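You operate a simulated robot arm through the tools that you are given. There is no shell and no other tool.

The job below is to be done with a simulated two-armed robot. You get a single attempt, and the scene is never put back.

## Task
Warm the bearing to 70 C and lay it on the black mat.
Fine: switch the thermometer on once it is warm; heat selector off after.

Only the result counts: the job must be done as asked and must still hold three seconds after the hand-in. Knocking over, shifting, dropping, spilling or breaking anything else fails it.

## Robot
Two 7-joint arms with two-finger grippers on one trunk that stands fixed in place. Base frame: the origin is at the foot of the trunk, x ahead of it, y to its left, z up; the work surface is at about z = 0.88. Units: m, degrees, N and s.
The left shoulder is at [0.046, 0.175, 1.203], the right one opposite. With the tool pointing down near the work surface each hand reaches from about 0.24 to 0.84 m from the base axis, measured 20 degrees to its own side. Payload 2.94 kg a hand.
The TCP of each hand is the grasp point between the finger pads, 0.03 m short of the fingertips. In the tool frame z runs along the fingers and y along their closing line. The gripper opens to 0.138 m; its body begins 0.109 m behind the TCP.
Orientation is that of the tool frame in the base frame, as a unit quaternion [x, y, z, w]. With the fingers straight down and closing along the base's y, the tool's x points along the base's -x, its y along +y and its z along -z.

## Interface
- The arms move only by the tool servo_tool. It takes "left_series", "right_series" or both (then of equal length, played together; a hand with none holds still); each is a list of rows, each a list of 2 entries, a list of its own where there are three numbers: the shift along the tool's x, y, z in m, then the turn, a rotation vector about the tool's x, y, z in degrees. In form: [[[dx, dy, dz], [ax, ay, az]], ...]. A call has 1 to 20 rows; each row shifts and turns the commanded pose from where the row before left it, along the tool's axes as they then stand. "left_hand" and "right_hand" are, for a hand that has rows, the finger opening in m, from 0 to 0.138, set as the call begins (left out, the last holds). A row lasts 0.2 s, in which the tool goes at most 0.05 m and 8.6 degrees; a call with a longer step from one row to the next is refused whole, and so is a gripper value outside its range. A pose out of reach is approached as far as the arm can. The call stops where the force on the tool passes 40 N (or 10 N more than at its start, if that is more) or the arm is blocked; 0.2 s more then pass. The fingers move at their own pace (about 0.045 m/s each) and stop on an object; they squeeze with about 26 N. The grip force told is the motor's: it shows also when the fingers shut on nothing. Time passes only in rows, and 0.2 s behind the last, so rows that do not move let the fingers close. It gives the time, the measured TCP pose, the force on the tool (base axes), the opening and the grip force at its end, in the units of the frame above (readings bear some noise), with the torque about the TCP (base axes, N m) and any sound that the robot's microphone picked up.
- Cameras (640 x 400 px; columns grow to the right, rows downward): "scene" is now at [0.1199, -0.0205, 1.6953]; the picture's right is [-0.18, -0.98, 0.00], its down [-0.74, 0.14, -0.66] and it looks along [0.65, -0.12, -0.75] (base axes); focal length 339 px, centre (320, 200). "left" rides on the left gripper at [0.071, -0.019, -0.146] in its tool frame; the picture's right is [0.26, 0.96, 0.00], its down [-0.85, 0.23, -0.48] and it looks along [-0.46, 0.12, 0.88] (tool axes); focal length 280 px, centre (320, 200). "right" rides on the right gripper at [0.071, 0.019, -0.146] in its tool frame; the picture's right is [-0.26, 0.96, 0.00], its down [-0.85, -0.23, -0.48] and it looks along [-0.46, -0.12, 0.88] (tool axes); focal length 280 px, centre (320, 200). There is no depth. A picture from a camera that has moved, and an enlarged one, comes with that camera's place and axes in the base frame and with its lens. The place of the scene camera against the robot may be out by one fixed shift of up to 0.025 m in any direction.
- snapshot(camera): a new picture of that camera. The clock stands still meanwhile.
- move_column(by): moves the trunk up (or, below 0, down) by that many m; the arms and the scene camera ride with it, the base frame stays. It gives what a move gives, with no picture.
- pan_tilt(pan, tilt): turns the head with the scene camera to pan (to the left, within 120 degrees either way) and tilt (down, from -29 to 69), counted from straight ahead of the robot (the tilt from the chest, where the trunk bows). It gives what a move gives.
- close_up(camera, box): a new picture of the part [left, top, right, bottom] of that camera's present view, enlarged. The clock stands still meanwhile.
- job_done(): hands the job in; it is judged then, once.

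Nothing tells you positions but the pictures and the camera data. Unless the task says otherwise, let go and move clear before handing in.

The tools are called after "Call:" by a JSON object that holds its "name" and its "arguments". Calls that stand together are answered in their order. servo_tool: Moves the arms, as the interface text tells. Its arguments: {"type":"object","properties":{"left_series":{"type":"array"},"left_hand":{"type":"number"},"right_series":{"type":"array"},"right_hand":{"type":"number"}},"required":[]} The other tools are called the same way: move_column (by) moves the trunk up or down; pan_tilt (pan, tilt) turns the head that bears the scene camera; snapshot (camera) takes a picture; close_up (camera, box) takes an enlarged picture of a part of a camera's view; job_done () hands the job in.

At the start:

```text
time_s: 0.0
left_tool_pos: [0.5965, 0.0402, 1.2156]
left_orientation: [-0.001, 1.0, 0.0, 0.0]
left_wrist_force: [-0.5, 0.3, -0.4]
left_ft_torque: [-0.01, -0.03, -0.02]
left_opening: 0.1382
left_grip_force: 0.1
right_tool_pos: [0.5075, -0.4088, 1.2892]
right_orientation: [0.0, 1.0, 0.0, 0.001]
right_wrist_force: [-0.5, 0.4, 0.4]
right_ft_torque: [-0.02, -0.02, -0.02]
right_opening: 0.1378
right_grip_force: 0.0
trunk travel left (down, up): [-0.375, 0.359]
head pan, tilt (commanded): [-10.6, 48.7]
```

scene: 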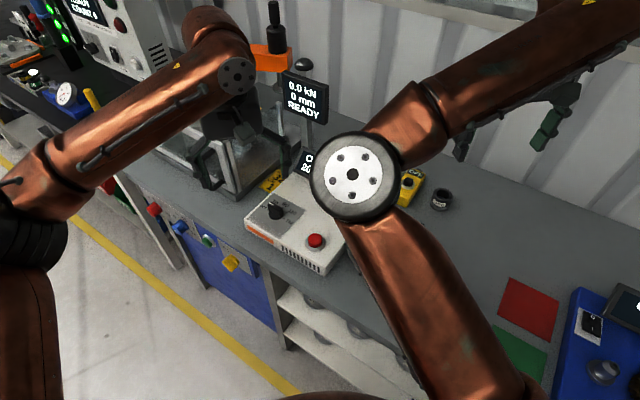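
right: 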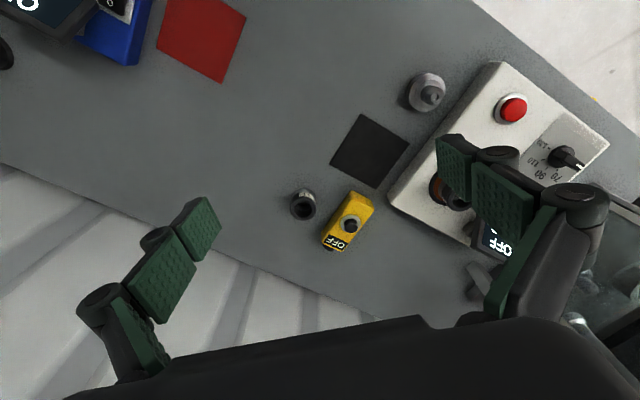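
left: 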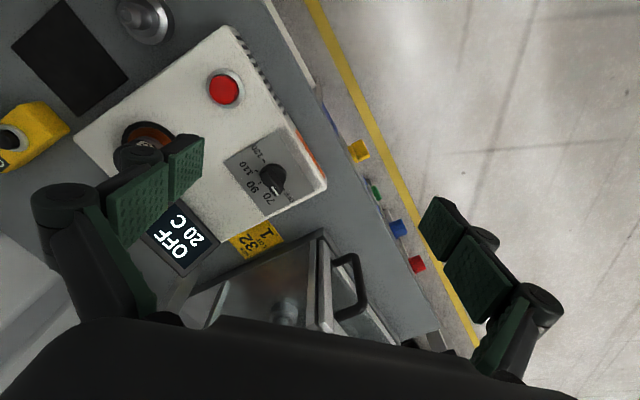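

I see a white induction heater with a red button, a rotary selector and an "OFF 20 C" display, a black mat, a yellow device marked OFF (probably the thermometer), and a small ring that may be the bearing. I'll look closer from several cameras before moving.

Call:
{"name": "close_up", "arguments": {"camera": "left", "box": [0, 0, 340, 280]}}

Call:
{"name": "close_up", "arguments": {"camera": "right", "box": [280, 50, 620, 290]}}

Call:
{"name": "close_up", "arguments": {"camera": "scene", "box": [220, 60, 480, 300]}}

```text
1.43 times, centred on (170, 140) of left
camera zoom: at [0.5271, 0.0215, 1.3623], right [-0.26, 0.96, 0.0], down [0.85, 0.23, 0.48], along [0.46, 0.12, -0.88], focal length 401 px, centre (534, 286)
```

zoom: 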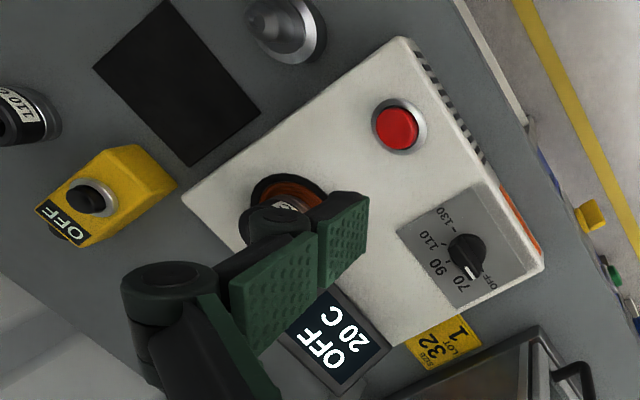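

```text
1.67 times, centred on (450, 170) of right
camera zoom: at [0.4369, -0.3899, 1.4345], right [0.26, 0.96, 0.0], down [0.85, -0.23, 0.48], along [0.46, -0.12, -0.88], focal length 467 px, centre (103, 250)
```

zoom: 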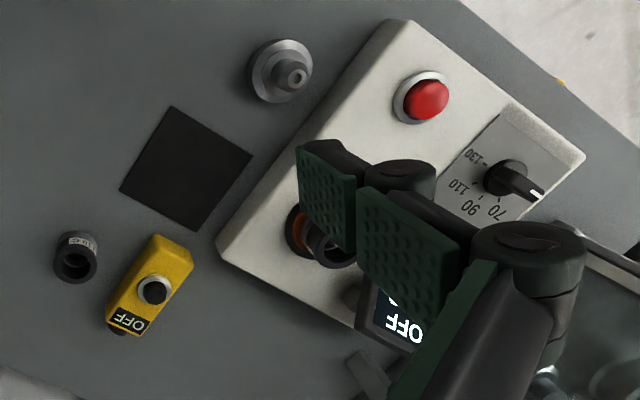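

```text
1.67 times, centred on (350, 180) of scene
camera zoom: at [0.1199, -0.0205, 1.6953], right [-0.18, -0.98, 0.0], down [-0.74, 0.14, -0.66], along [0.65, -0.12, -0.75], focal length 564 px, centre (270, 233)
```

zoom: 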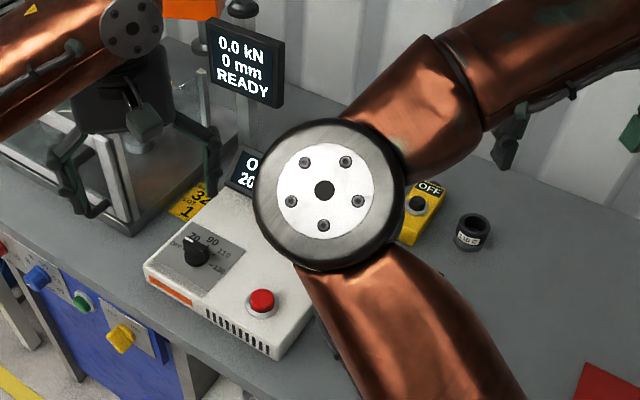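

A bearing-like ring stands on the table with a label, and something also sits on the heater's coil, partly hidden by the hands. I'll move the left hand back and to the left, and the right hand to look at the coil.

Call:
{"name": "servo_tool", "arguments": {"left_series": [[[0.03, 0.03, 0], [0, 0, 0]], [[0.03, 0.03, 0], [0, 0, 0]], [[0.03, 0.03, 0], [0, 0, 0]], [[0.03, 0.03, 0], [0, 0, 0]], [[0.03, 0.03, 0], [0, 0, 0]], [[0, 0.03, 0], [0, 0, 0]]], "right_series": [[[0.0, 0.02, 0], [0, 0, 0]], [[0, 0.02, 0], [0, 0, 0]], [[0, 0.02, 0], [0, 0, 0]], [[0, 0.02, 0], [0, 0, 0]], [[0, 0.02, 0], [0, 0, 0]], [[0, 0.02, 0], [0, 0, 0]]]}}

Call:
{"name": "snapshot", "arguments": {"camera": "scene"}}

Call:
{"name": "snapshot", "arguments": {"camera": "right"}}

Call:
{"name": "snapshot", "arguments": {"camera": "left"}}

```text
time_s: 1.4
left_tool_pos: [0.4457, 0.2231, 1.2154]
left_orientation: [0.0, 1.0, -0.002, 0.0]
left_wrist_force: [0.3, 1.0, -0.7]
left_ft_torque: [-0.05, -0.01, 0.01]
left_opening: 0.1378
left_grip_force: 0.0
right_tool_pos: [0.5073, -0.2862, 1.29]
right_orientation: [0.001, 1.0, 0.0, 0.0]
right_wrist_force: [-0.2, 0.5, -0.2]
right_ft_torque: [-0.08, 0.04, 0.0]
right_opening: 0.1381
right_grip_force: 0.1
trunk travel left (down, up): [-0.375, 0.359]
head pan, tilt (commanded): [-10.6, 48.7]
```

```text
taken
camera scene: at [0.1198, -0.0172, 1.6953], right [-0.18, -0.98, 0.0], down [-0.74, 0.14, -0.66], along [0.65, -0.12, -0.75], focal length 339 px, centre (320, 200)
```

scene: 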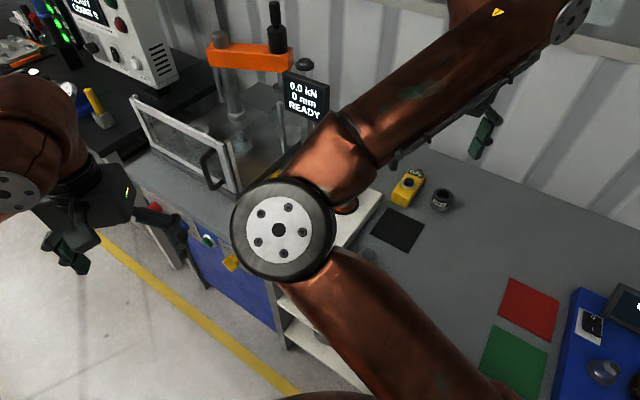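

```text
taken
camera right: at [0.4377, -0.2666, 1.4348], right [0.26, 0.96, 0.0], down [0.85, -0.23, 0.48], along [0.46, -0.13, -0.88], focal length 280 px, centre (320, 200)
```

right: 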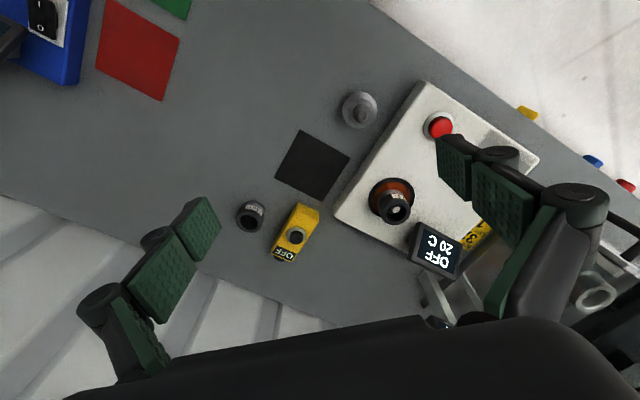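

```text
taken
camera left: at [0.3753, 0.2056, 1.3619], right [-0.26, 0.96, 0.0], down [0.85, 0.23, 0.47], along [0.46, 0.12, -0.88], focal length 280 px, centre (320, 200)
```

left: 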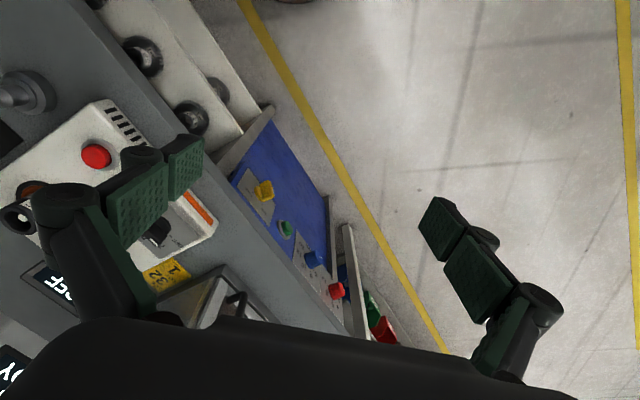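

Call:
{"name": "close_up", "arguments": {"camera": "right", "box": [320, 70, 520, 290]}}

Call:
{"name": "close_up", "arguments": {"camera": "right", "box": [220, 120, 380, 280]}}

Call:
{"name": "close_up", "arguments": {"camera": "scene", "box": [370, 150, 480, 260]}}

Call:
{"name": "close_up", "arguments": {"camera": "left", "box": [0, 60, 240, 320]}}

```text
1.82 times, centred on (420, 180) of right
camera zoom: at [0.4377, -0.2666, 1.4348], right [0.26, 0.96, 0.0], down [0.85, -0.23, 0.48], along [0.46, -0.13, -0.88], focal length 510 px, centre (138, 236)
```

zoom: 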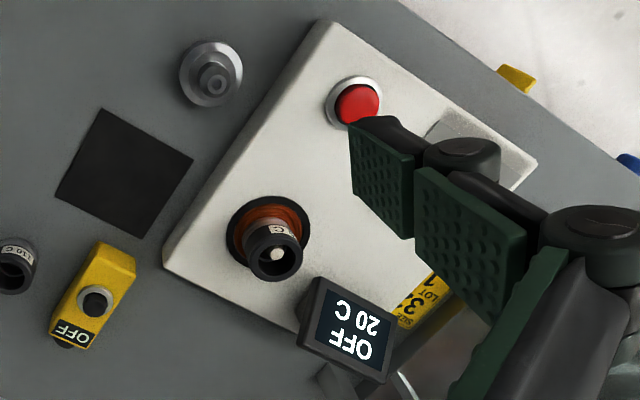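

```text
2.50 times, centred on (300, 200) of right
camera zoom: at [0.4377, -0.2666, 1.4348], right [0.26, 0.96, 0.0], down [0.85, -0.23, 0.48], along [0.46, -0.13, -0.88], focal length 701 px, centre (370, 200)
```

zoom: 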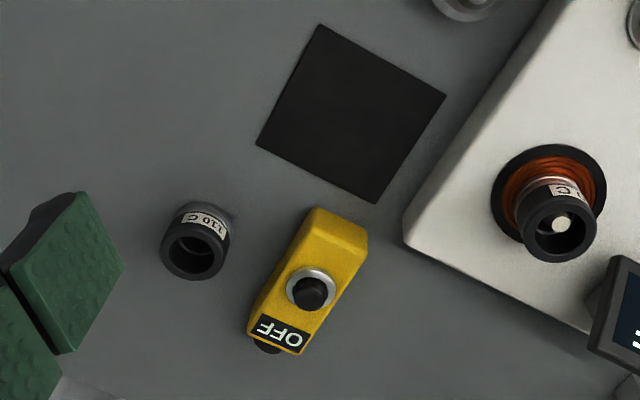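

```text
3.64 times, centred on (425, 205) of scene
camera zoom: at [0.1198, -0.0172, 1.6953], right [-0.18, -0.98, 0.0], down [-0.74, 0.14, -0.66], along [0.65, -0.12, -0.75], focal length 1231 px, centre (-62, 182)
```

zoom: 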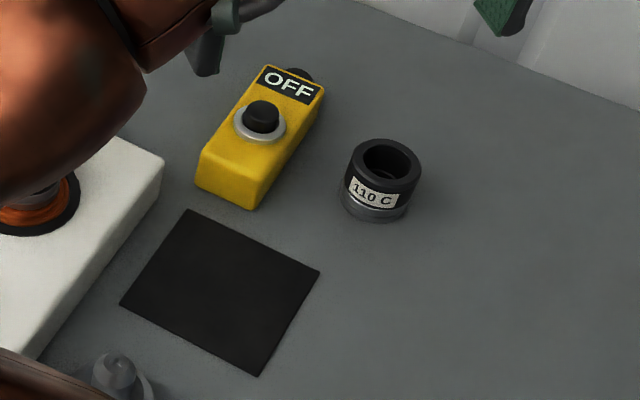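

```text
1.54 times, centred on (120, 190) of left
camera zoom: at [0.3753, 0.2056, 1.3619], right [-0.26, 0.96, 0.0], down [0.85, 0.23, 0.47], along [0.46, 0.12, -0.88], focal length 431 px, centre (628, 215)
```

zoom: 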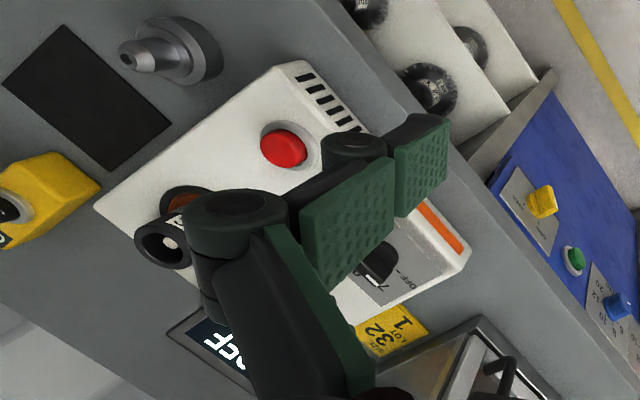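

Two bearings exist: one on the table labelled 110 C, and one already on the heater coil (around [0.74, -0.20, 0.97]) whose label I can't read yet. I'll pull the right arm back so the head camera can see the heater.

Call:
{"name": "servo_tool", "arguments": {"right_series": [[[0.02, -0.04, 0], [0, 0, 0]], [[0.02, -0.04, 0], [0, 0, 0]], [[0.02, -0.04, 0], [0, 0, 0]], [[0.02, -0.04, 0], [0, 0, 0]], [[0.02, -0.04, 0], [0, 0, 0]], [[0.02, -0.04, 0], [0, 0, 0]], [[0.02, -0.04, 0], [0, 0, 0]], [[0, -0.03, 0], [0, 0, 0]]]}}

Call:
{"name": "snapshot", "arguments": {"camera": "scene"}}

```text
time_s: 3.2
left_tool_pos: [0.4457, 0.2206, 1.2151]
left_orientation: [0.001, 1.0, 0.0, 0.0]
left_wrist_force: [-0.5, 0.1, 0.2]
left_ft_torque: [0.03, 0.02, 0.03]
left_opening: 0.1382
left_grip_force: 0.0
right_tool_pos: [0.3646, -0.5998, 1.2883]
right_orientation: [0.0, 1.0, 0.0, -0.001]
right_wrist_force: [-0.6, 0.1, 0.0]
right_ft_torque: [0.02, 0.0, 0.02]
right_opening: 0.1379
right_grip_force: 0.0
trunk travel left (down, up): [-0.375, 0.359]
head pan, tilt (commanded): [-10.6, 48.7]
```

```text
taken
camera scene: at [0.12, -0.0219, 1.6952], right [-0.18, -0.98, 0.0], down [-0.74, 0.14, -0.66], along [0.65, -0.12, -0.75], focal length 339 px, centre (320, 200)
```

scene: 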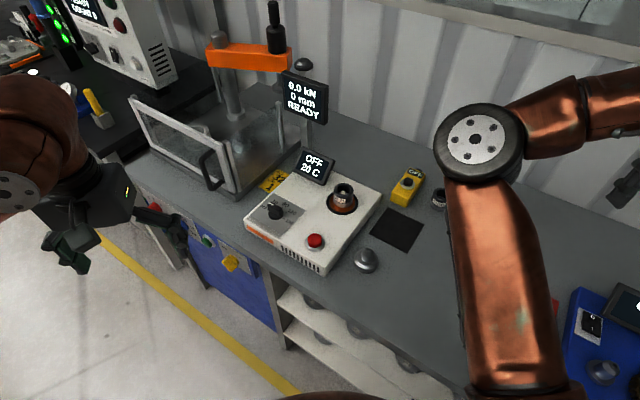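

Call:
{"name": "close_up", "arguments": {"camera": "scene", "box": [230, 140, 390, 280]}}

Call:
{"name": "close_up", "arguments": {"camera": "scene", "box": [310, 165, 380, 225]}}

Call:
{"name": "close_up", "arguments": {"camera": "scene", "box": [240, 185, 310, 245]}}

Call:
{"name": "close_up", "arguments": {"camera": "scene", "box": [340, 150, 450, 280]}}

```text
2.86 times, centred on (310, 210) of scene
camera zoom: at [0.12, -0.0219, 1.6952], right [-0.18, -0.98, 0.0], down [-0.74, 0.14, -0.66], along [0.65, -0.12, -0.75], focal length 968 px, centre (349, 171)
```

zoom: 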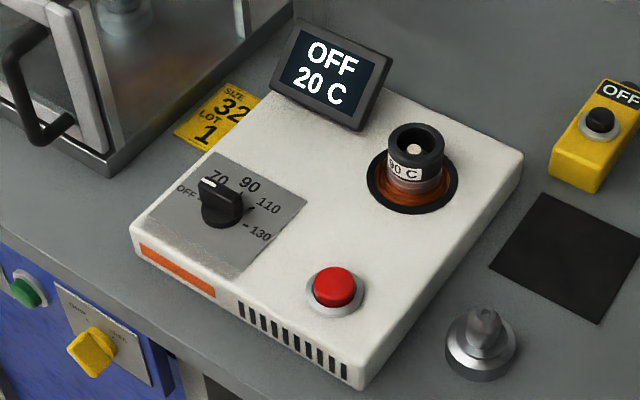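

```text
6.67 times, centred on (345, 195) of scene
camera zoom: at [0.12, -0.0219, 1.6952], right [-0.18, -0.98, 0.0], down [-0.74, 0.14, -0.66], along [0.65, -0.12, -0.75], focal length 2258 px, centre (153, 233)
```

zoom: 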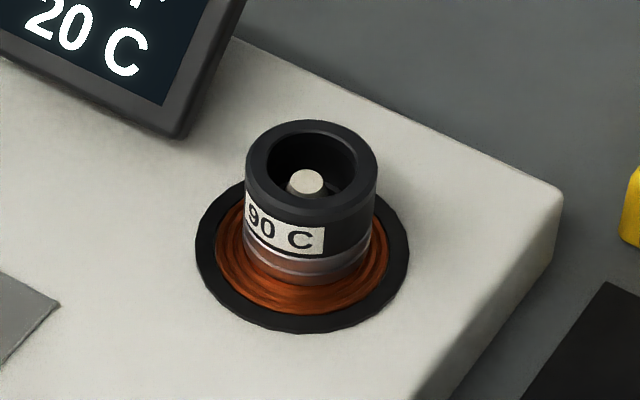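

```text
6.67 times, centred on (275, 215) of scene
camera zoom: at [0.12, -0.0219, 1.6952], right [-0.18, -0.98, 0.0], down [-0.74, 0.14, -0.66], along [0.65, -0.12, -0.75], focal length 2258 px, centre (620, 100)
```

zoom: 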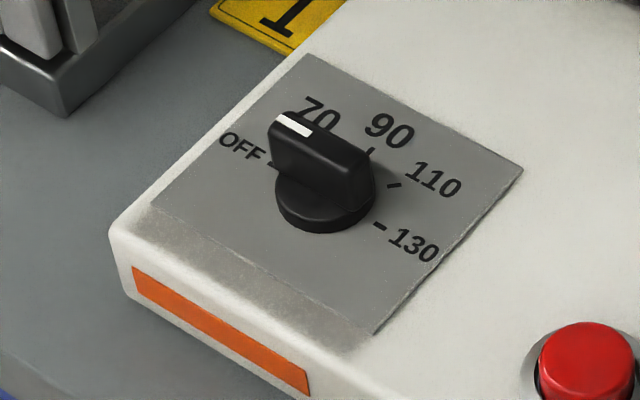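

```text
3.08 times, centred on (395, 215) of scene
camera zoom: at [0.12, -0.0219, 1.6952], right [-0.18, -0.98, 0.0], down [-0.74, 0.14, -0.66], along [0.65, -0.12, -0.75], focal length 1042 px, centre (89, 154)
```

zoom: 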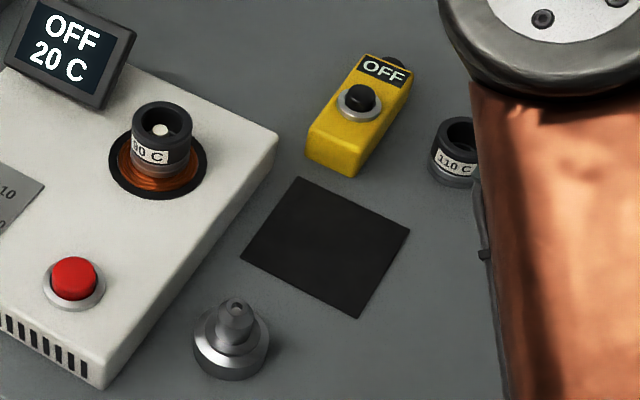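

The heater's bearing is labelled 90 C and the spare one 110 C, while the job says 70 C. I'll look around with the head for any other bearing or notice before starting.

Call:
{"name": "pan_tilt", "arguments": {"pan": -50, "tilt": 45}}

Call:
{"name": "snapshot", "arguments": {"camera": "scene"}}

Call:
{"name": "pan_tilt", "arguments": {"pan": 20, "tilt": 30}}

Call:
{"name": "snapshot", "arguments": {"camera": "scene"}}

Call:
{"name": "pan_tilt", "arguments": {"pan": -20, "tilt": 10}}

Call:
{"name": "snapshot", "arguments": {"camera": "scene"}}

```text
time_s: 4.3
left_tool_pos: [0.445, 0.2227, 1.2143]
left_orientation: [0.0, 1.0, 0.0, 0.0]
left_wrist_force: [0.4, 0.5, 0.0]
left_ft_torque: [-0.03, 0.01, 0.0]
left_opening: 0.1378
left_grip_force: 0.0
right_tool_pos: [0.3647, -0.598, 1.2874]
right_orientation: [0.0, 1.0, 0.0, 0.0]
right_wrist_force: [0.4, 1.1, -0.2]
right_ft_torque: [-0.01, 0.03, 0.02]
right_opening: 0.1379
right_grip_force: 0.0
trunk travel left (down, up): [-0.375, 0.359]
head pan, tilt (commanded): [-50.0, 45.0]
```

```text
taken
camera scene: at [0.0953, -0.0682, 1.7005], right [-0.77, -0.64, 0.0], down [-0.46, 0.54, -0.71], along [0.45, -0.54, -0.71], focal length 339 px, centre (320, 200)
```

scene: 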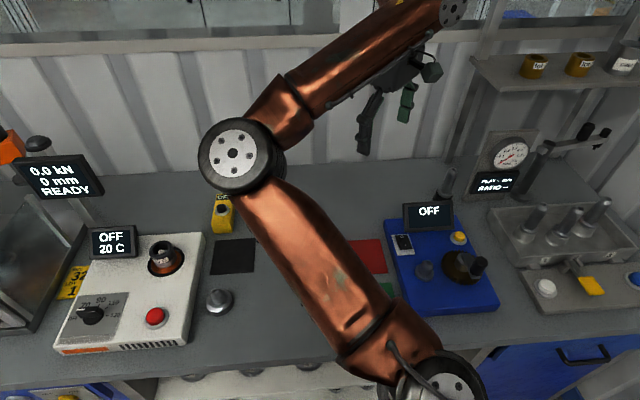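

```text
time_s: 5.7
left_tool_pos: [0.4453, 0.2218, 1.2151]
left_orientation: [0.0, 1.0, 0.0, 0.001]
left_wrist_force: [0.2, -0.4, -0.2]
left_ft_torque: [0.0, 0.02, 0.01]
left_opening: 0.1382
left_grip_force: 0.0
right_tool_pos: [0.3648, -0.5985, 1.2879]
right_orientation: [0.0, 1.0, 0.001, 0.0]
right_wrist_force: [0.1, -0.8, -0.2]
right_ft_torque: [0.02, 0.02, 0.0]
right_opening: 0.1381
right_grip_force: 0.0
trunk travel left (down, up): [-0.375, 0.359]
head pan, tilt (commanded): [20.0, 30.0]
```

```text
taken
camera scene: at [0.128, 0.0248, 1.723], right [0.34, -0.94, 0.0], down [-0.47, -0.17, -0.87], along [0.81, 0.3, -0.5], focal length 339 px, centre (320, 200)
```

scene: 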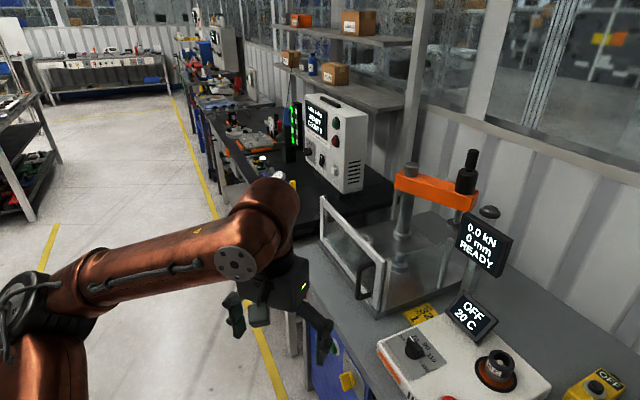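

```text
time_s: 6.7
left_tool_pos: [0.4453, 0.2212, 1.2156]
left_orientation: [0.001, 1.0, 0.0, 0.0]
left_wrist_force: [-0.4, -0.5, -0.8]
left_ft_torque: [0.03, 0.0, 0.01]
left_opening: 0.1379
left_grip_force: 0.0
right_tool_pos: [0.3653, -0.5977, 1.2885]
right_orientation: [0.0, 1.0, 0.001, 0.001]
right_wrist_force: [-0.4, 0.2, -0.6]
right_ft_torque: [-0.01, 0.01, -0.02]
right_opening: 0.1381
right_grip_force: 0.1
trunk travel left (down, up): [-0.375, 0.359]
head pan, tilt (commanded): [-20.0, 10.0]
```

```text
taken
camera scene: at [0.1304, -0.0378, 1.7554], right [-0.34, -0.94, 0.0], down [-0.16, 0.06, -0.98], along [0.93, -0.34, -0.17], focal length 339 px, centre (320, 200)
```

scene: 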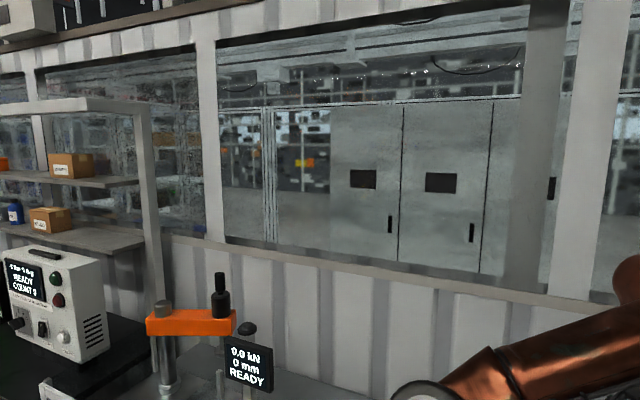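

No other bearing or instruction is around, so "the bearing" is the one on the heater and the requested 70 C governs. The knob points to OFF (about 9 o'clock seen from the front), with 70 one step clockwise. I'll bring the left hand over the knob for an accurate look.

Call:
{"name": "pan_tilt", "arguments": {"pan": -10.6, "tilt": 48.7}}

Call:
{"name": "servo_tool", "arguments": {"left_series": [[[-0.025, -0.028, 0.008], [0, 0, 0]], [[-0.025, -0.028, 0.008], [0, 0, 0]], [[-0.025, -0.028, 0.008], [0, 0, 0]], [[-0.025, -0.028, 0.008], [0, 0, 0]], [[-0.025, -0.028, 0.008], [0, 0, 0]], [[-0.025, -0.028, 0.008], [0, 0, 0]], [[-0.015, -0.028, 0.008], [0, 0, 0]], [[0, 0, 0], [0, 0, 0]]]}}

Call:
{"name": "snapshot", "arguments": {"camera": "left"}}

Call:
{"name": "snapshot", "arguments": {"camera": "scene"}}

```text
time_s: 7.8
left_tool_pos: [0.4455, 0.2217, 1.2151]
left_orientation: [0.0, 1.0, 0.0, 0.0]
left_wrist_force: [-0.3, 0.6, -0.5]
left_ft_torque: [0.03, -0.01, 0.0]
left_opening: 0.138
left_grip_force: 0.1
right_tool_pos: [0.365, -0.5993, 1.2879]
right_orientation: [0.0, 1.0, 0.0, 0.0]
right_wrist_force: [-0.4, 0.2, 0.7]
right_ft_torque: [-0.02, -0.01, 0.02]
right_opening: 0.1379
right_grip_force: 0.0
trunk travel left (down, up): [-0.375, 0.359]
head pan, tilt (commanded): [-10.6, 48.7]
```

```text
time_s: 9.6
left_tool_pos: [0.6122, 0.0257, 1.163]
left_orientation: [-0.001, 1.0, 0.0, 0.0]
left_wrist_force: [-0.4, -0.4, -0.6]
left_ft_torque: [-0.03, -0.03, 0.0]
left_opening: 0.138
left_grip_force: 0.0
right_tool_pos: [0.3642, -0.5976, 1.289]
right_orientation: [0.001, 1.0, 0.0, 0.0]
right_wrist_force: [-0.1, 0.1, 0.5]
right_ft_torque: [-0.03, -0.04, -0.02]
right_opening: 0.1381
right_grip_force: 0.0
trunk travel left (down, up): [-0.375, 0.359]
head pan, tilt (commanded): [-10.6, 48.7]
```

```text
taken
camera left: at [0.5426, 0.0069, 1.3091], right [-0.26, 0.96, 0.0], down [0.85, 0.23, 0.48], along [0.46, 0.12, -0.88], focal length 280 px, centre (320, 200)
```

left: 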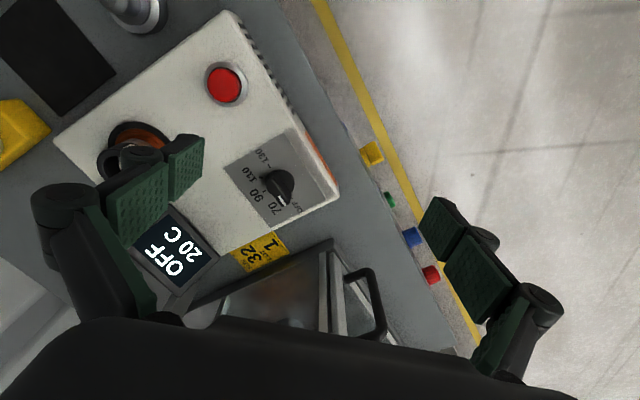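

```text
taken
camera scene: at [0.1194, -0.0195, 1.6954], right [-0.18, -0.98, 0.0], down [-0.74, 0.14, -0.66], along [0.65, -0.12, -0.75], focal length 339 px, centre (320, 200)
```

scene: 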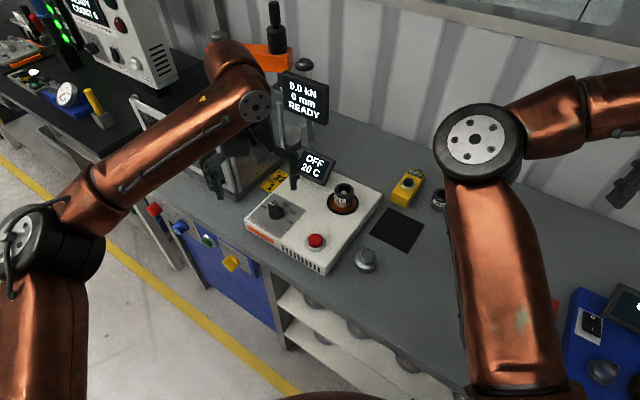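

Call:
{"name": "close_up", "arguments": {"camera": "left", "box": [210, 120, 350, 240]}}

Call:
{"name": "close_up", "arguments": {"camera": "left", "box": [40, 0, 350, 300]}}

```text
3.33 times, centred on (280, 180) of left
camera zoom: at [0.5426, 0.0069, 1.3091], right [-0.26, 0.96, 0.0], down [0.85, 0.23, 0.48], along [0.46, 0.12, -0.88], focal length 935 px, centre (453, 267)
```

zoom: 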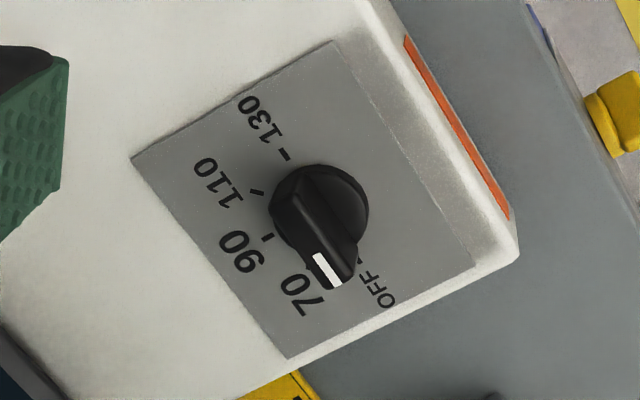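

```text
1.33 times, centred on (195, 150) of left
camera zoom: at [0.5426, 0.0069, 1.3091], right [-0.26, 0.96, 0.0], down [0.85, 0.23, 0.48], along [0.46, 0.12, -0.88], focal length 374 px, centre (487, 267)
```

zoom: 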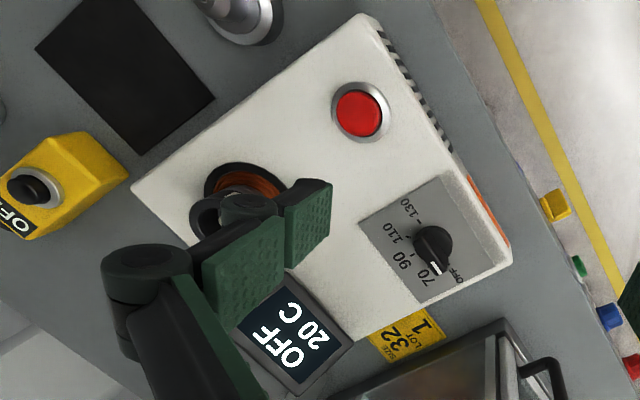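

The knob sits near [0.72, 0.0, 0.95] with its pointer at OFF, and the left hand is clear above it. Next I yaw the left hand 45 degrees to line up with the knob's bar and view it from closer.

Call:
{"name": "servo_tool", "arguments": {"left_series": [[[-0.018, -0.023, 0.0205], [0, 0, 0]], [[-0.018, -0.023, 0.0205], [0, 0, 0]], [[-0.018, -0.023, 0.0205], [0, 0, 0]], [[-0.018, -0.023, 0.0205], [0, 0, 0]], [[0, 0, 0], [0, 0, -7.5]], [[0, 0, 0], [0, 0, -7.5]], [[0, 0, 0], [0, 0, -7.5]], [[0, 0, 0], [0, 0, -7.5]], [[0, 0, 0], [0, 0, -7.5]], [[0, 0, 0], [0, 0, -7.5]], [[0, 0, 0], [0, 0, 0]]]}}

Call:
{"name": "snapshot", "arguments": {"camera": "left"}}

Call:
{"name": "snapshot", "arguments": {"camera": "scene"}}

```text
time_s: 12.0
left_tool_pos: [0.6842, -0.0675, 1.0786]
left_orientation: [-0.383, 0.924, 0.0, 0.0]
left_wrist_force: [0.2, 0.2, 0.3]
left_ft_torque: [-0.01, -0.05, -0.02]
left_opening: 0.138
left_grip_force: 0.0
right_tool_pos: [0.3647, -0.5993, 1.2893]
right_orientation: [0.0, 1.0, 0.0, -0.001]
right_wrist_force: [-0.2, -0.3, 0.4]
right_ft_torque: [-0.02, 0.01, -0.01]
right_opening: 0.1381
right_grip_force: 0.1
trunk travel left (down, up): [-0.375, 0.359]
head pan, tilt (commanded): [-10.6, 48.7]
```

```text
taken
camera left: at [0.649, -0.1312, 1.224], right [-0.87, 0.5, 0.0], down [0.44, 0.76, 0.48], along [0.24, 0.41, -0.88], focal length 280 px, centre (320, 200)
```

left: 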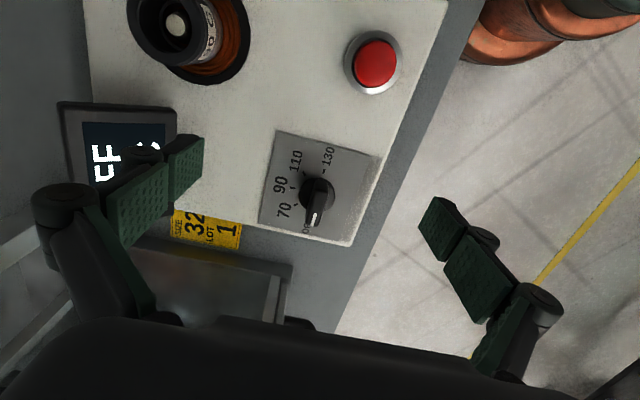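

```text
taken
camera scene: at [0.1201, -0.0213, 1.6953], right [-0.18, -0.98, 0.0], down [-0.74, 0.14, -0.66], along [0.65, -0.12, -0.75], focal length 339 px, centre (320, 200)
```

scene: 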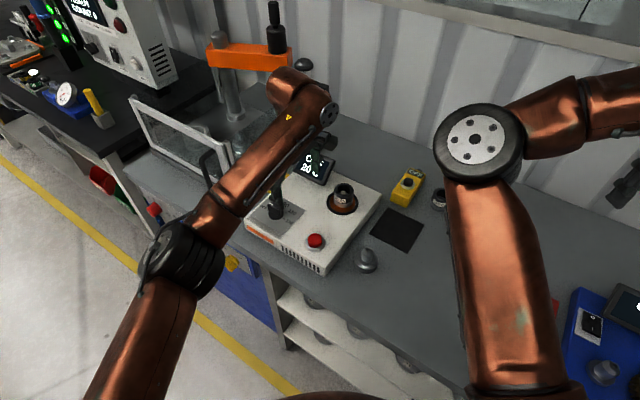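

Call:
{"name": "close_up", "arguments": {"camera": "left", "box": [250, 120, 390, 250]}}

Call:
{"name": "close_up", "arguments": {"camera": "left", "box": [80, 0, 280, 130]}}

```text
3.08 times, centred on (320, 185) of left
camera zoom: at [0.649, -0.1312, 1.224], right [-0.87, 0.5, 0.0], down [0.44, 0.76, 0.48], along [0.24, 0.41, -0.88], focal length 863 px, centre (320, 246)
```

zoom: 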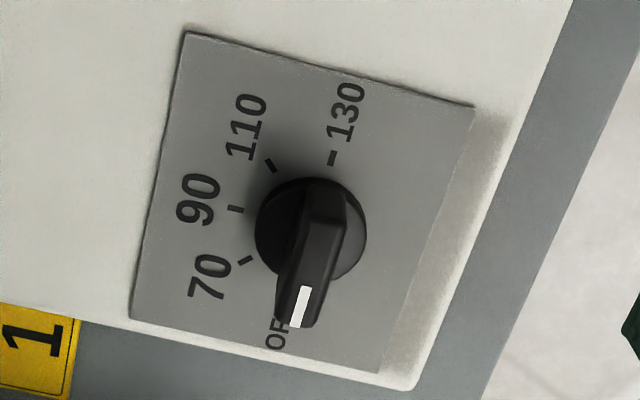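

```text
3.08 times, centred on (180, 65) of left
camera zoom: at [0.649, -0.1312, 1.224], right [-0.87, 0.5, 0.0], down [0.44, 0.76, 0.48], along [0.24, 0.41, -0.88], focal length 863 px, centre (751, 615)
```

zoom: 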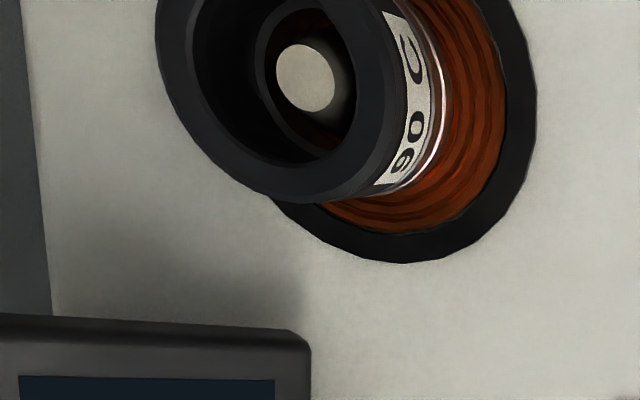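

From triangulation the knob's centre is about [0.726, -0.003], its plate at z 0.932 and its top at z 0.971; OFF is at base +45° and 70 at base 0°, a 45° turn. I'll narrow the left fingers and move above the knob first.

Call:
{"name": "servo_tool", "arguments": {"left_series": [[[-0.02, 0.004, 0.007], [0, 0, 0]], [[-0.02, 0.004, 0.007], [0, 0, 0]], [[-0.02, 0.004, 0.007], [0, 0, 0]], [[-0.0152, 0.004, 0.007], [0, 0, 0]], [[0, 0, 0], [0, 0, 0]], [[0, 0, 0], [0, 0, 0]]], "left_hand": 0.05}}

Call:
{"name": "snapshot", "arguments": {"camera": "left"}}

Call:
{"name": "snapshot", "arguments": {"camera": "scene"}}

```text
time_s: 13.4
left_tool_pos: [0.7272, -0.0025, 1.0488]
left_orientation: [-0.383, 0.924, 0.001, 0.0]
left_wrist_force: [-0.5, 0.7, 0.5]
left_ft_torque: [-0.04, 0.01, 0.01]
left_opening: 0.0499
left_grip_force: 0.0
right_tool_pos: [0.3652, -0.6, 1.2897]
right_orientation: [0.0, 1.0, 0.0, 0.0]
right_wrist_force: [0.0, -0.3, 0.1]
right_ft_torque: [0.0, 0.0, -0.02]
right_opening: 0.1379
right_grip_force: 0.0
trunk travel left (down, up): [-0.375, 0.359]
head pan, tilt (commanded): [-10.6, 48.7]
```

```text
taken
camera left: at [0.6905, -0.0671, 1.1955], right [-0.87, 0.5, 0.0], down [0.44, 0.76, 0.48], along [0.24, 0.41, -0.88], focal length 280 px, centre (320, 200)
```

left: 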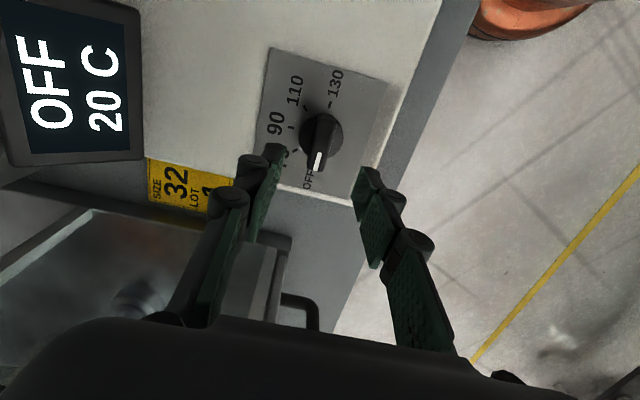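

```text
taken
camera scene: at [0.1202, -0.0209, 1.6953], right [-0.18, -0.98, 0.0], down [-0.74, 0.14, -0.66], along [0.65, -0.12, -0.75], focal length 339 px, centre (320, 200)
```

scene: 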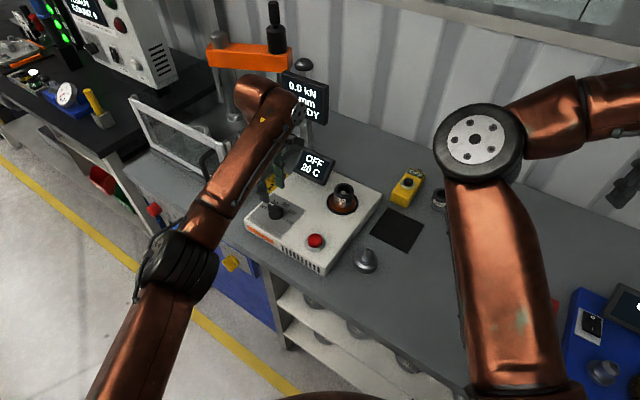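

The fingers straddle the knob's bar evenly. I'll descend so the tips overlap the bar by about 2 cm, checking for contact.

Call:
{"name": "servo_tool", "arguments": {"left_series": [[[0, 0, 0.02], [0, 0, 0]], [[0, 0, 0.02], [0, 0, 0]], [[0, 0, 0.015], [0, 0, 0]], [[0, 0, 0.01], [0, 0, 0]], [[0, 0, 0], [0, 0, 0]]], "left_hand": 0.05}}

Call:
{"name": "snapshot", "arguments": {"camera": "left"}}

Call:
{"name": "close_up", "arguments": {"camera": "scene", "box": [230, 140, 390, 280]}}

```text
time_s: 14.6
left_tool_pos: [0.7267, -0.0037, 0.9849]
left_orientation: [-0.383, 0.924, 0.0, -0.001]
left_wrist_force: [0.2, -0.2, 0.3]
left_ft_torque: [0.0, -0.06, 0.02]
left_opening: 0.0502
left_grip_force: 0.1
right_tool_pos: [0.365, -0.5995, 1.2876]
right_orientation: [0.0, 1.0, 0.0, 0.0]
right_wrist_force: [0.6, 0.0, -0.3]
right_ft_torque: [0.0, -0.02, -0.01]
right_opening: 0.138
right_grip_force: 0.0
trunk travel left (down, up): [-0.375, 0.359]
head pan, tilt (commanded): [-10.6, 48.7]
```

```text
taken
camera left: at [0.6904, -0.0681, 1.1317], right [-0.87, 0.5, 0.0], down [0.44, 0.76, 0.48], along [0.24, 0.41, -0.88], focal length 280 px, centre (320, 200)
```

left: 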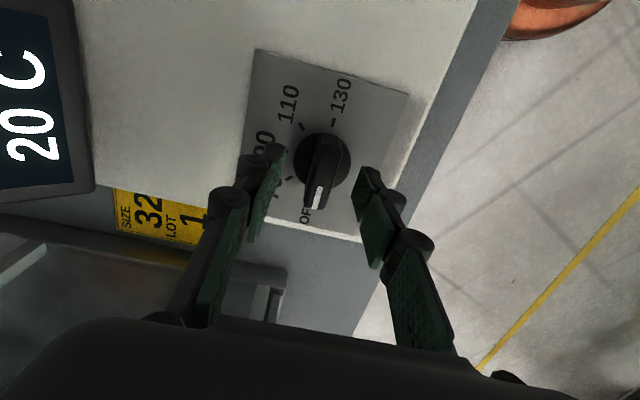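

```text
2.86 times, centred on (310, 210) of scene
camera zoom: at [0.1199, -0.0211, 1.6953], right [-0.18, -0.98, 0.0], down [-0.74, 0.14, -0.66], along [0.65, -0.12, -0.75], focal length 968 px, centre (349, 171)
```

zoom: 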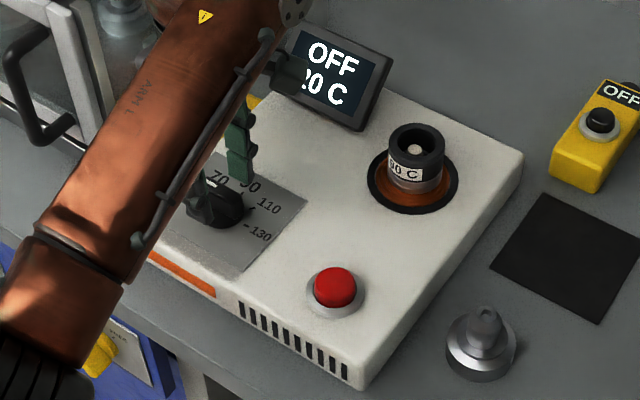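

The left fingers now straddle the knob without contact. Before starting the heat I'll pre-position the right hand near the thermometer (button at about [0.79, -0.415, 0.91]), fingers closing for the press.

Call:
{"name": "servo_tool", "arguments": {"right_series": [[[-0.0335, 0.018, 0.0188], [0, 0, 0]], [[-0.0335, 0.018, 0.0188], [0, 0, 0]], [[-0.0335, 0.018, 0.0188], [0, 0, 0]], [[-0.0335, 0.018, 0.0188], [0, 0, 0]], [[-0.0335, 0.018, 0.0188], [0, 0, 0]], [[-0.0335, 0.018, 0.0188], [0, 0, 0]], [[-0.0335, 0.018, 0.0188], [0, 0, 0]], [[-0.0335, 0.018, 0.0188], [0, 0, 0]], [[-0.0335, 0.018, 0.0188], [0, 0, 0]], [[-0.0335, 0.018, 0.0188], [0, 0, 0]], [[0, 0, 0], [0, 0, 0]]], "right_hand": 0.0}}

Call:
{"name": "snapshot", "arguments": {"camera": "right"}}

Call:
{"name": "snapshot", "arguments": {"camera": "scene"}}

```text
time_s: 17.0
left_tool_pos: [0.7257, -0.0043, 0.9849]
left_orientation: [-0.382, 0.924, 0.0, -0.001]
left_wrist_force: [0.7, -0.4, -0.2]
left_ft_torque: [0.01, -0.01, 0.03]
left_opening: 0.0502
left_grip_force: 0.2
right_tool_pos: [0.7042, -0.4179, 1.1014]
right_orientation: [0.0, 1.0, 0.0, 0.0]
right_wrist_force: [0.0, -0.5, -0.3]
right_ft_torque: [0.01, -0.01, -0.01]
right_opening: 0.0003
right_grip_force: 26.0
trunk travel left (down, up): [-0.375, 0.359]
head pan, tilt (commanded): [-10.6, 48.7]
```

```text
taken
camera right: at [0.6327, -0.3993, 1.2458], right [0.26, 0.96, 0.0], down [0.85, -0.23, 0.48], along [0.46, -0.12, -0.88], focal length 280 px, centre (320, 200)
```

right: 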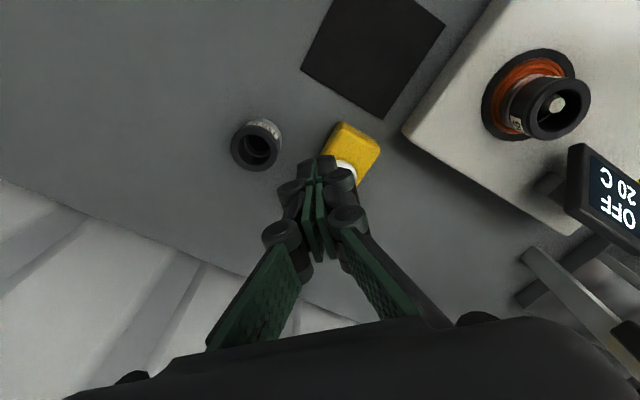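

```text
taken
camera scene: at [0.1192, -0.0209, 1.6954], right [-0.18, -0.98, 0.0], down [-0.74, 0.14, -0.66], along [0.65, -0.12, -0.75], focal length 339 px, centre (320, 200)
```

scene: 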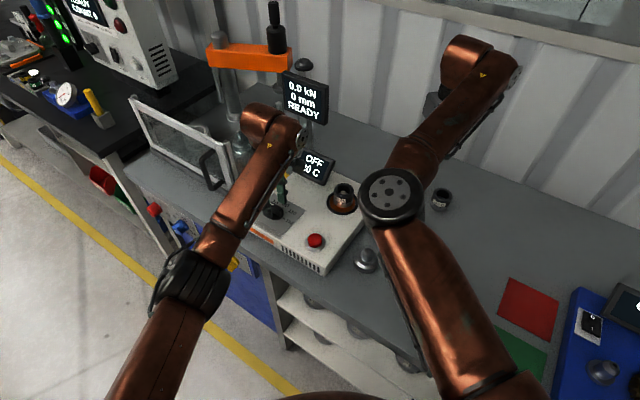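

Call:
{"name": "servo_tool", "arguments": {"right_series": [[[0.0, -0.03, 0], [0, 0, 0]], [[0, -0.03, 0], [0, 0, 0]], [[0, -0.02, 0], [0, 0, 0]], [[0, 0, 0], [0, 0, 0]]]}}

Call:
{"name": "snapshot", "arguments": {"camera": "right"}}

Call:
{"name": "close_up", "arguments": {"camera": "right", "box": [330, 80, 490, 220]}}

Call:
{"name": "close_up", "arguments": {"camera": "scene", "box": [310, 140, 460, 280]}}

```text
time_s: 18.0
left_tool_pos: [0.7272, -0.0033, 0.9858]
left_orientation: [-0.383, 0.924, 0.0, 0.0]
left_wrist_force: [0.1, 0.1, -0.2]
left_ft_torque: [0.0, 0.01, 0.01]
left_opening: 0.0498
left_grip_force: 0.0
right_tool_pos: [0.7031, -0.4992, 1.1018]
right_orientation: [0.0, 1.0, 0.0, -0.001]
right_wrist_force: [-0.3, -0.3, -0.1]
right_ft_torque: [-0.02, -0.02, -0.01]
right_opening: 0.0
right_grip_force: 26.2
trunk travel left (down, up): [-0.375, 0.359]
head pan, tilt (commanded): [-10.6, 48.7]
```

```text
taken
camera right: at [0.6336, -0.4803, 1.2468], right [0.26, 0.96, 0.0], down [0.85, -0.23, 0.47], along [0.46, -0.12, -0.88], focal length 280 px, centre (320, 200)
```

right: 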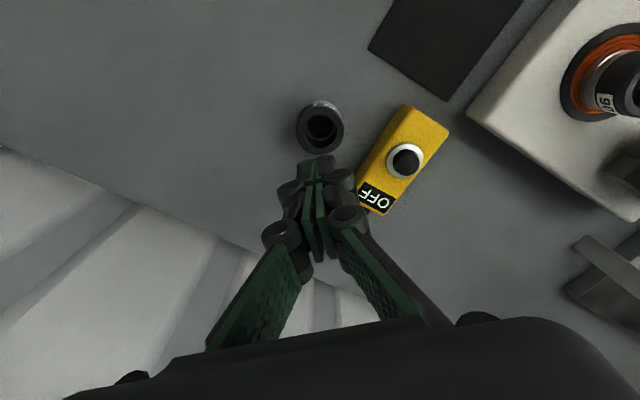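

```text
2.86 times, centred on (410, 150) of right
camera zoom: at [0.6336, -0.4803, 1.2468], right [0.26, 0.96, 0.0], down [0.85, -0.23, 0.47], along [0.46, -0.12, -0.88], focal length 801 px, centre (63, 343)
```

zoom: 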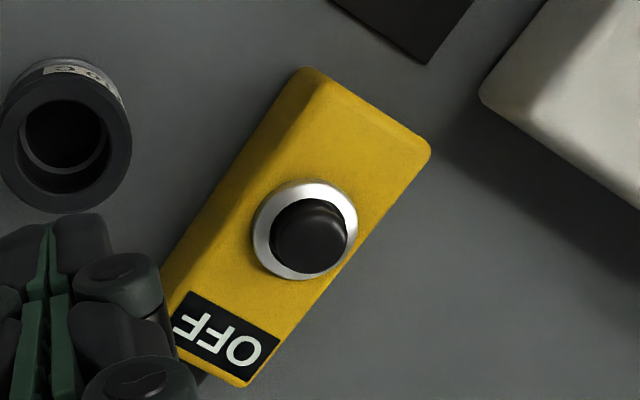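

```text
2.86 times, centred on (385, 210) of scene
camera zoom: at [0.1204, -0.0206, 1.6953], right [-0.18, -0.98, 0.0], down [-0.74, 0.14, -0.66], along [0.65, -0.12, -0.75], focal length 968 px, centre (134, 171)
```

zoom: 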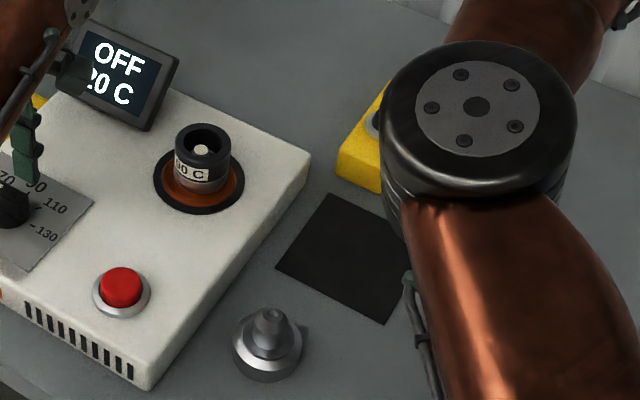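

The thermometer's button top is at about [0.778, -0.411, 0.931], near the edge of the right arm's reach. I'll hover above it and check the arm actually gets there.

Call:
{"name": "servo_tool", "arguments": {"right_series": [[[-0.01, 0.022, 0.01], [0, 0, 0]], [[-0.02, 0.022, 0.02], [0, 0, 0]], [[-0.02, 0.022, 0.025], [0, 0, 0]], [[-0.025, 0.022, 0.025], [0, 0, 0]], [[0, 0, 0.02], [0, 0, 0]], [[0, 0, 0], [0, 0, 0]]]}}

Call:
{"name": "snapshot", "arguments": {"camera": "right"}}

```text
time_s: 19.4
left_tool_pos: [0.7267, -0.0039, 0.9852]
left_orientation: [-0.383, 0.924, 0.0, 0.0]
left_wrist_force: [-0.2, -0.4, 0.2]
left_ft_torque: [0.02, 0.02, -0.02]
left_opening: 0.0499
left_grip_force: 0.1
right_tool_pos: [0.7777, -0.4108, 1.0]
right_orientation: [0.0, 1.0, 0.0, 0.0]
right_wrist_force: [-0.4, 0.0, -0.2]
right_ft_torque: [0.01, -0.03, -0.02]
right_opening: 0.0
right_grip_force: 26.0
trunk travel left (down, up): [-0.375, 0.359]
head pan, tilt (commanded): [-10.6, 48.7]
```

```text
taken
camera right: at [0.7071, -0.3918, 1.1462], right [0.26, 0.96, 0.0], down [0.85, -0.23, 0.48], along [0.46, -0.12, -0.88], focal length 280 px, centre (320, 200)
```

right: 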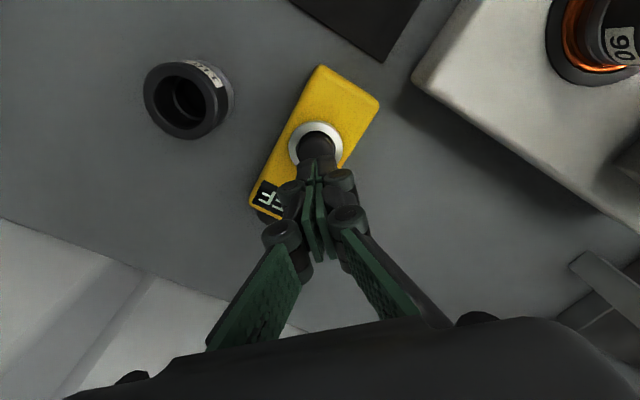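

The right hand hovers right over the thermometer button. Now I'll close the left fingers on the knob and turn it 45° clockwise to 70.

Call:
{"name": "servo_tool", "arguments": {"left_series": [[[0, 0, 0], [0, 0, 0]], [[0, 0, 0], [0, 0, 0]], [[0, 0, 0], [0, 0, 0]], [[0, 0, 0], [0, 0, 0]]], "left_hand": 0.0}}

Call:
{"name": "snapshot", "arguments": {"camera": "left"}}

```text
time_s: 20.4
left_tool_pos: [0.7264, -0.0017, 0.9852]
left_orientation: [-0.384, 0.924, 0.0, -0.001]
left_wrist_force: [-8.7, 4.3, -2.9]
left_ft_torque: [0.29, 0.09, -0.01]
left_opening: 0.0159
left_grip_force: 41.2
right_tool_pos: [0.7774, -0.4113, 1.0006]
right_orientation: [0.0, 1.0, 0.0, 0.0]
right_wrist_force: [0.3, 0.2, -0.5]
right_ft_torque: [0.0, 0.0, 0.02]
right_opening: 0.0001
right_grip_force: 25.9
trunk travel left (down, up): [-0.375, 0.359]
head pan, tilt (commanded): [-10.6, 48.7]
```

```text
taken
camera left: at [0.69, -0.0669, 1.1315], right [-0.87, 0.5, 0.0], down [0.44, 0.76, 0.48], along [0.23, 0.41, -0.88], focal length 280 px, centre (320, 200)
```

left: 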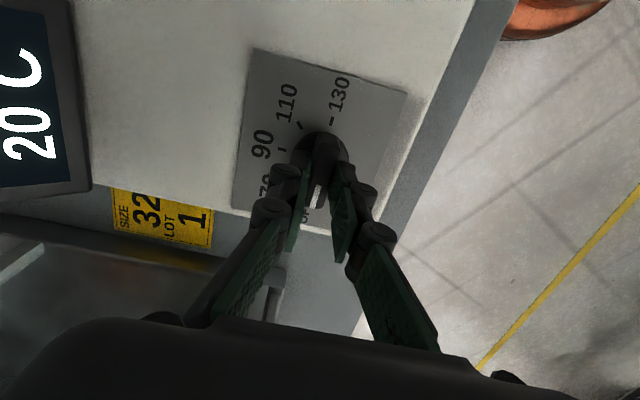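

Call:
{"name": "servo_tool", "arguments": {"left_series": [[[0, 0.0025, 0], [0, 0, 0]], [[0, 0, 0], [0, 0, 7.5]], [[0, 0, 0], [0, 0, 7.5]], [[0, 0, 0], [0, 0, 7.5]], [[0, 0, 0], [0, 0, 7.5]], [[0, 0, 0], [0, 0, 7.5]], [[0, 0, 0], [0, 0, 7.5]], [[0, 0, 0], [0, 0, 0]]], "left_hand": 0.0}}

Call:
{"name": "snapshot", "arguments": {"camera": "left"}}

Call:
{"name": "snapshot", "arguments": {"camera": "scene"}}

```text
time_s: 22.2
left_tool_pos: [0.7254, -0.0033, 0.9852]
left_orientation: [0.002, 1.0, 0.0, 0.0]
left_wrist_force: [10.2, -11.0, 3.1]
left_ft_torque: [-0.33, -0.7, 0.0]
left_opening: 0.0156
left_grip_force: 42.2
right_tool_pos: [0.7776, -0.412, 0.9993]
right_orientation: [0.0, 1.0, 0.001, 0.0]
right_wrist_force: [-0.1, 0.7, 0.5]
right_ft_torque: [-0.01, 0.0, 0.01]
right_opening: 0.0
right_grip_force: 25.9
trunk travel left (down, up): [-0.375, 0.359]
head pan, tilt (commanded): [-10.6, 48.7]
```

```text
taken
camera left: at [0.6554, -0.0227, 1.1315], right [-0.26, 0.97, 0.0], down [0.85, 0.23, 0.48], along [0.46, 0.12, -0.88], focal length 280 px, centre (320, 200)
```

left: 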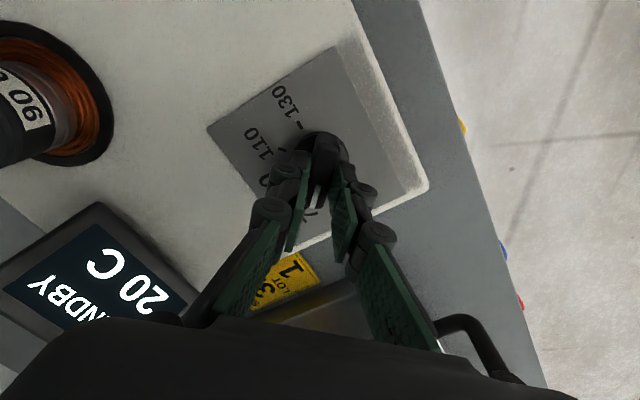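

```text
taken
camera scene: at [0.122, -0.0232, 1.6953], right [-0.18, -0.98, 0.0], down [-0.74, 0.14, -0.66], along [0.65, -0.12, -0.75], focal length 339 px, centre (320, 200)
```

scene: 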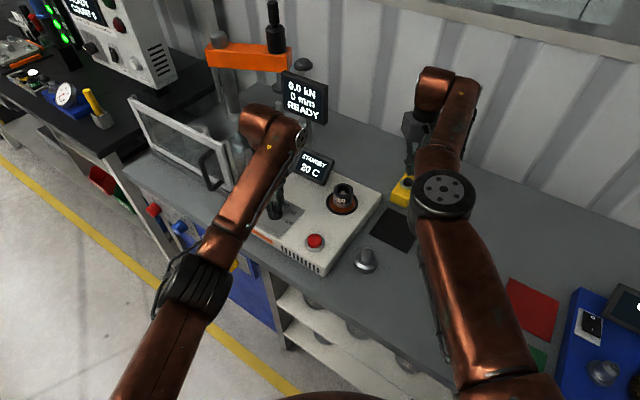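

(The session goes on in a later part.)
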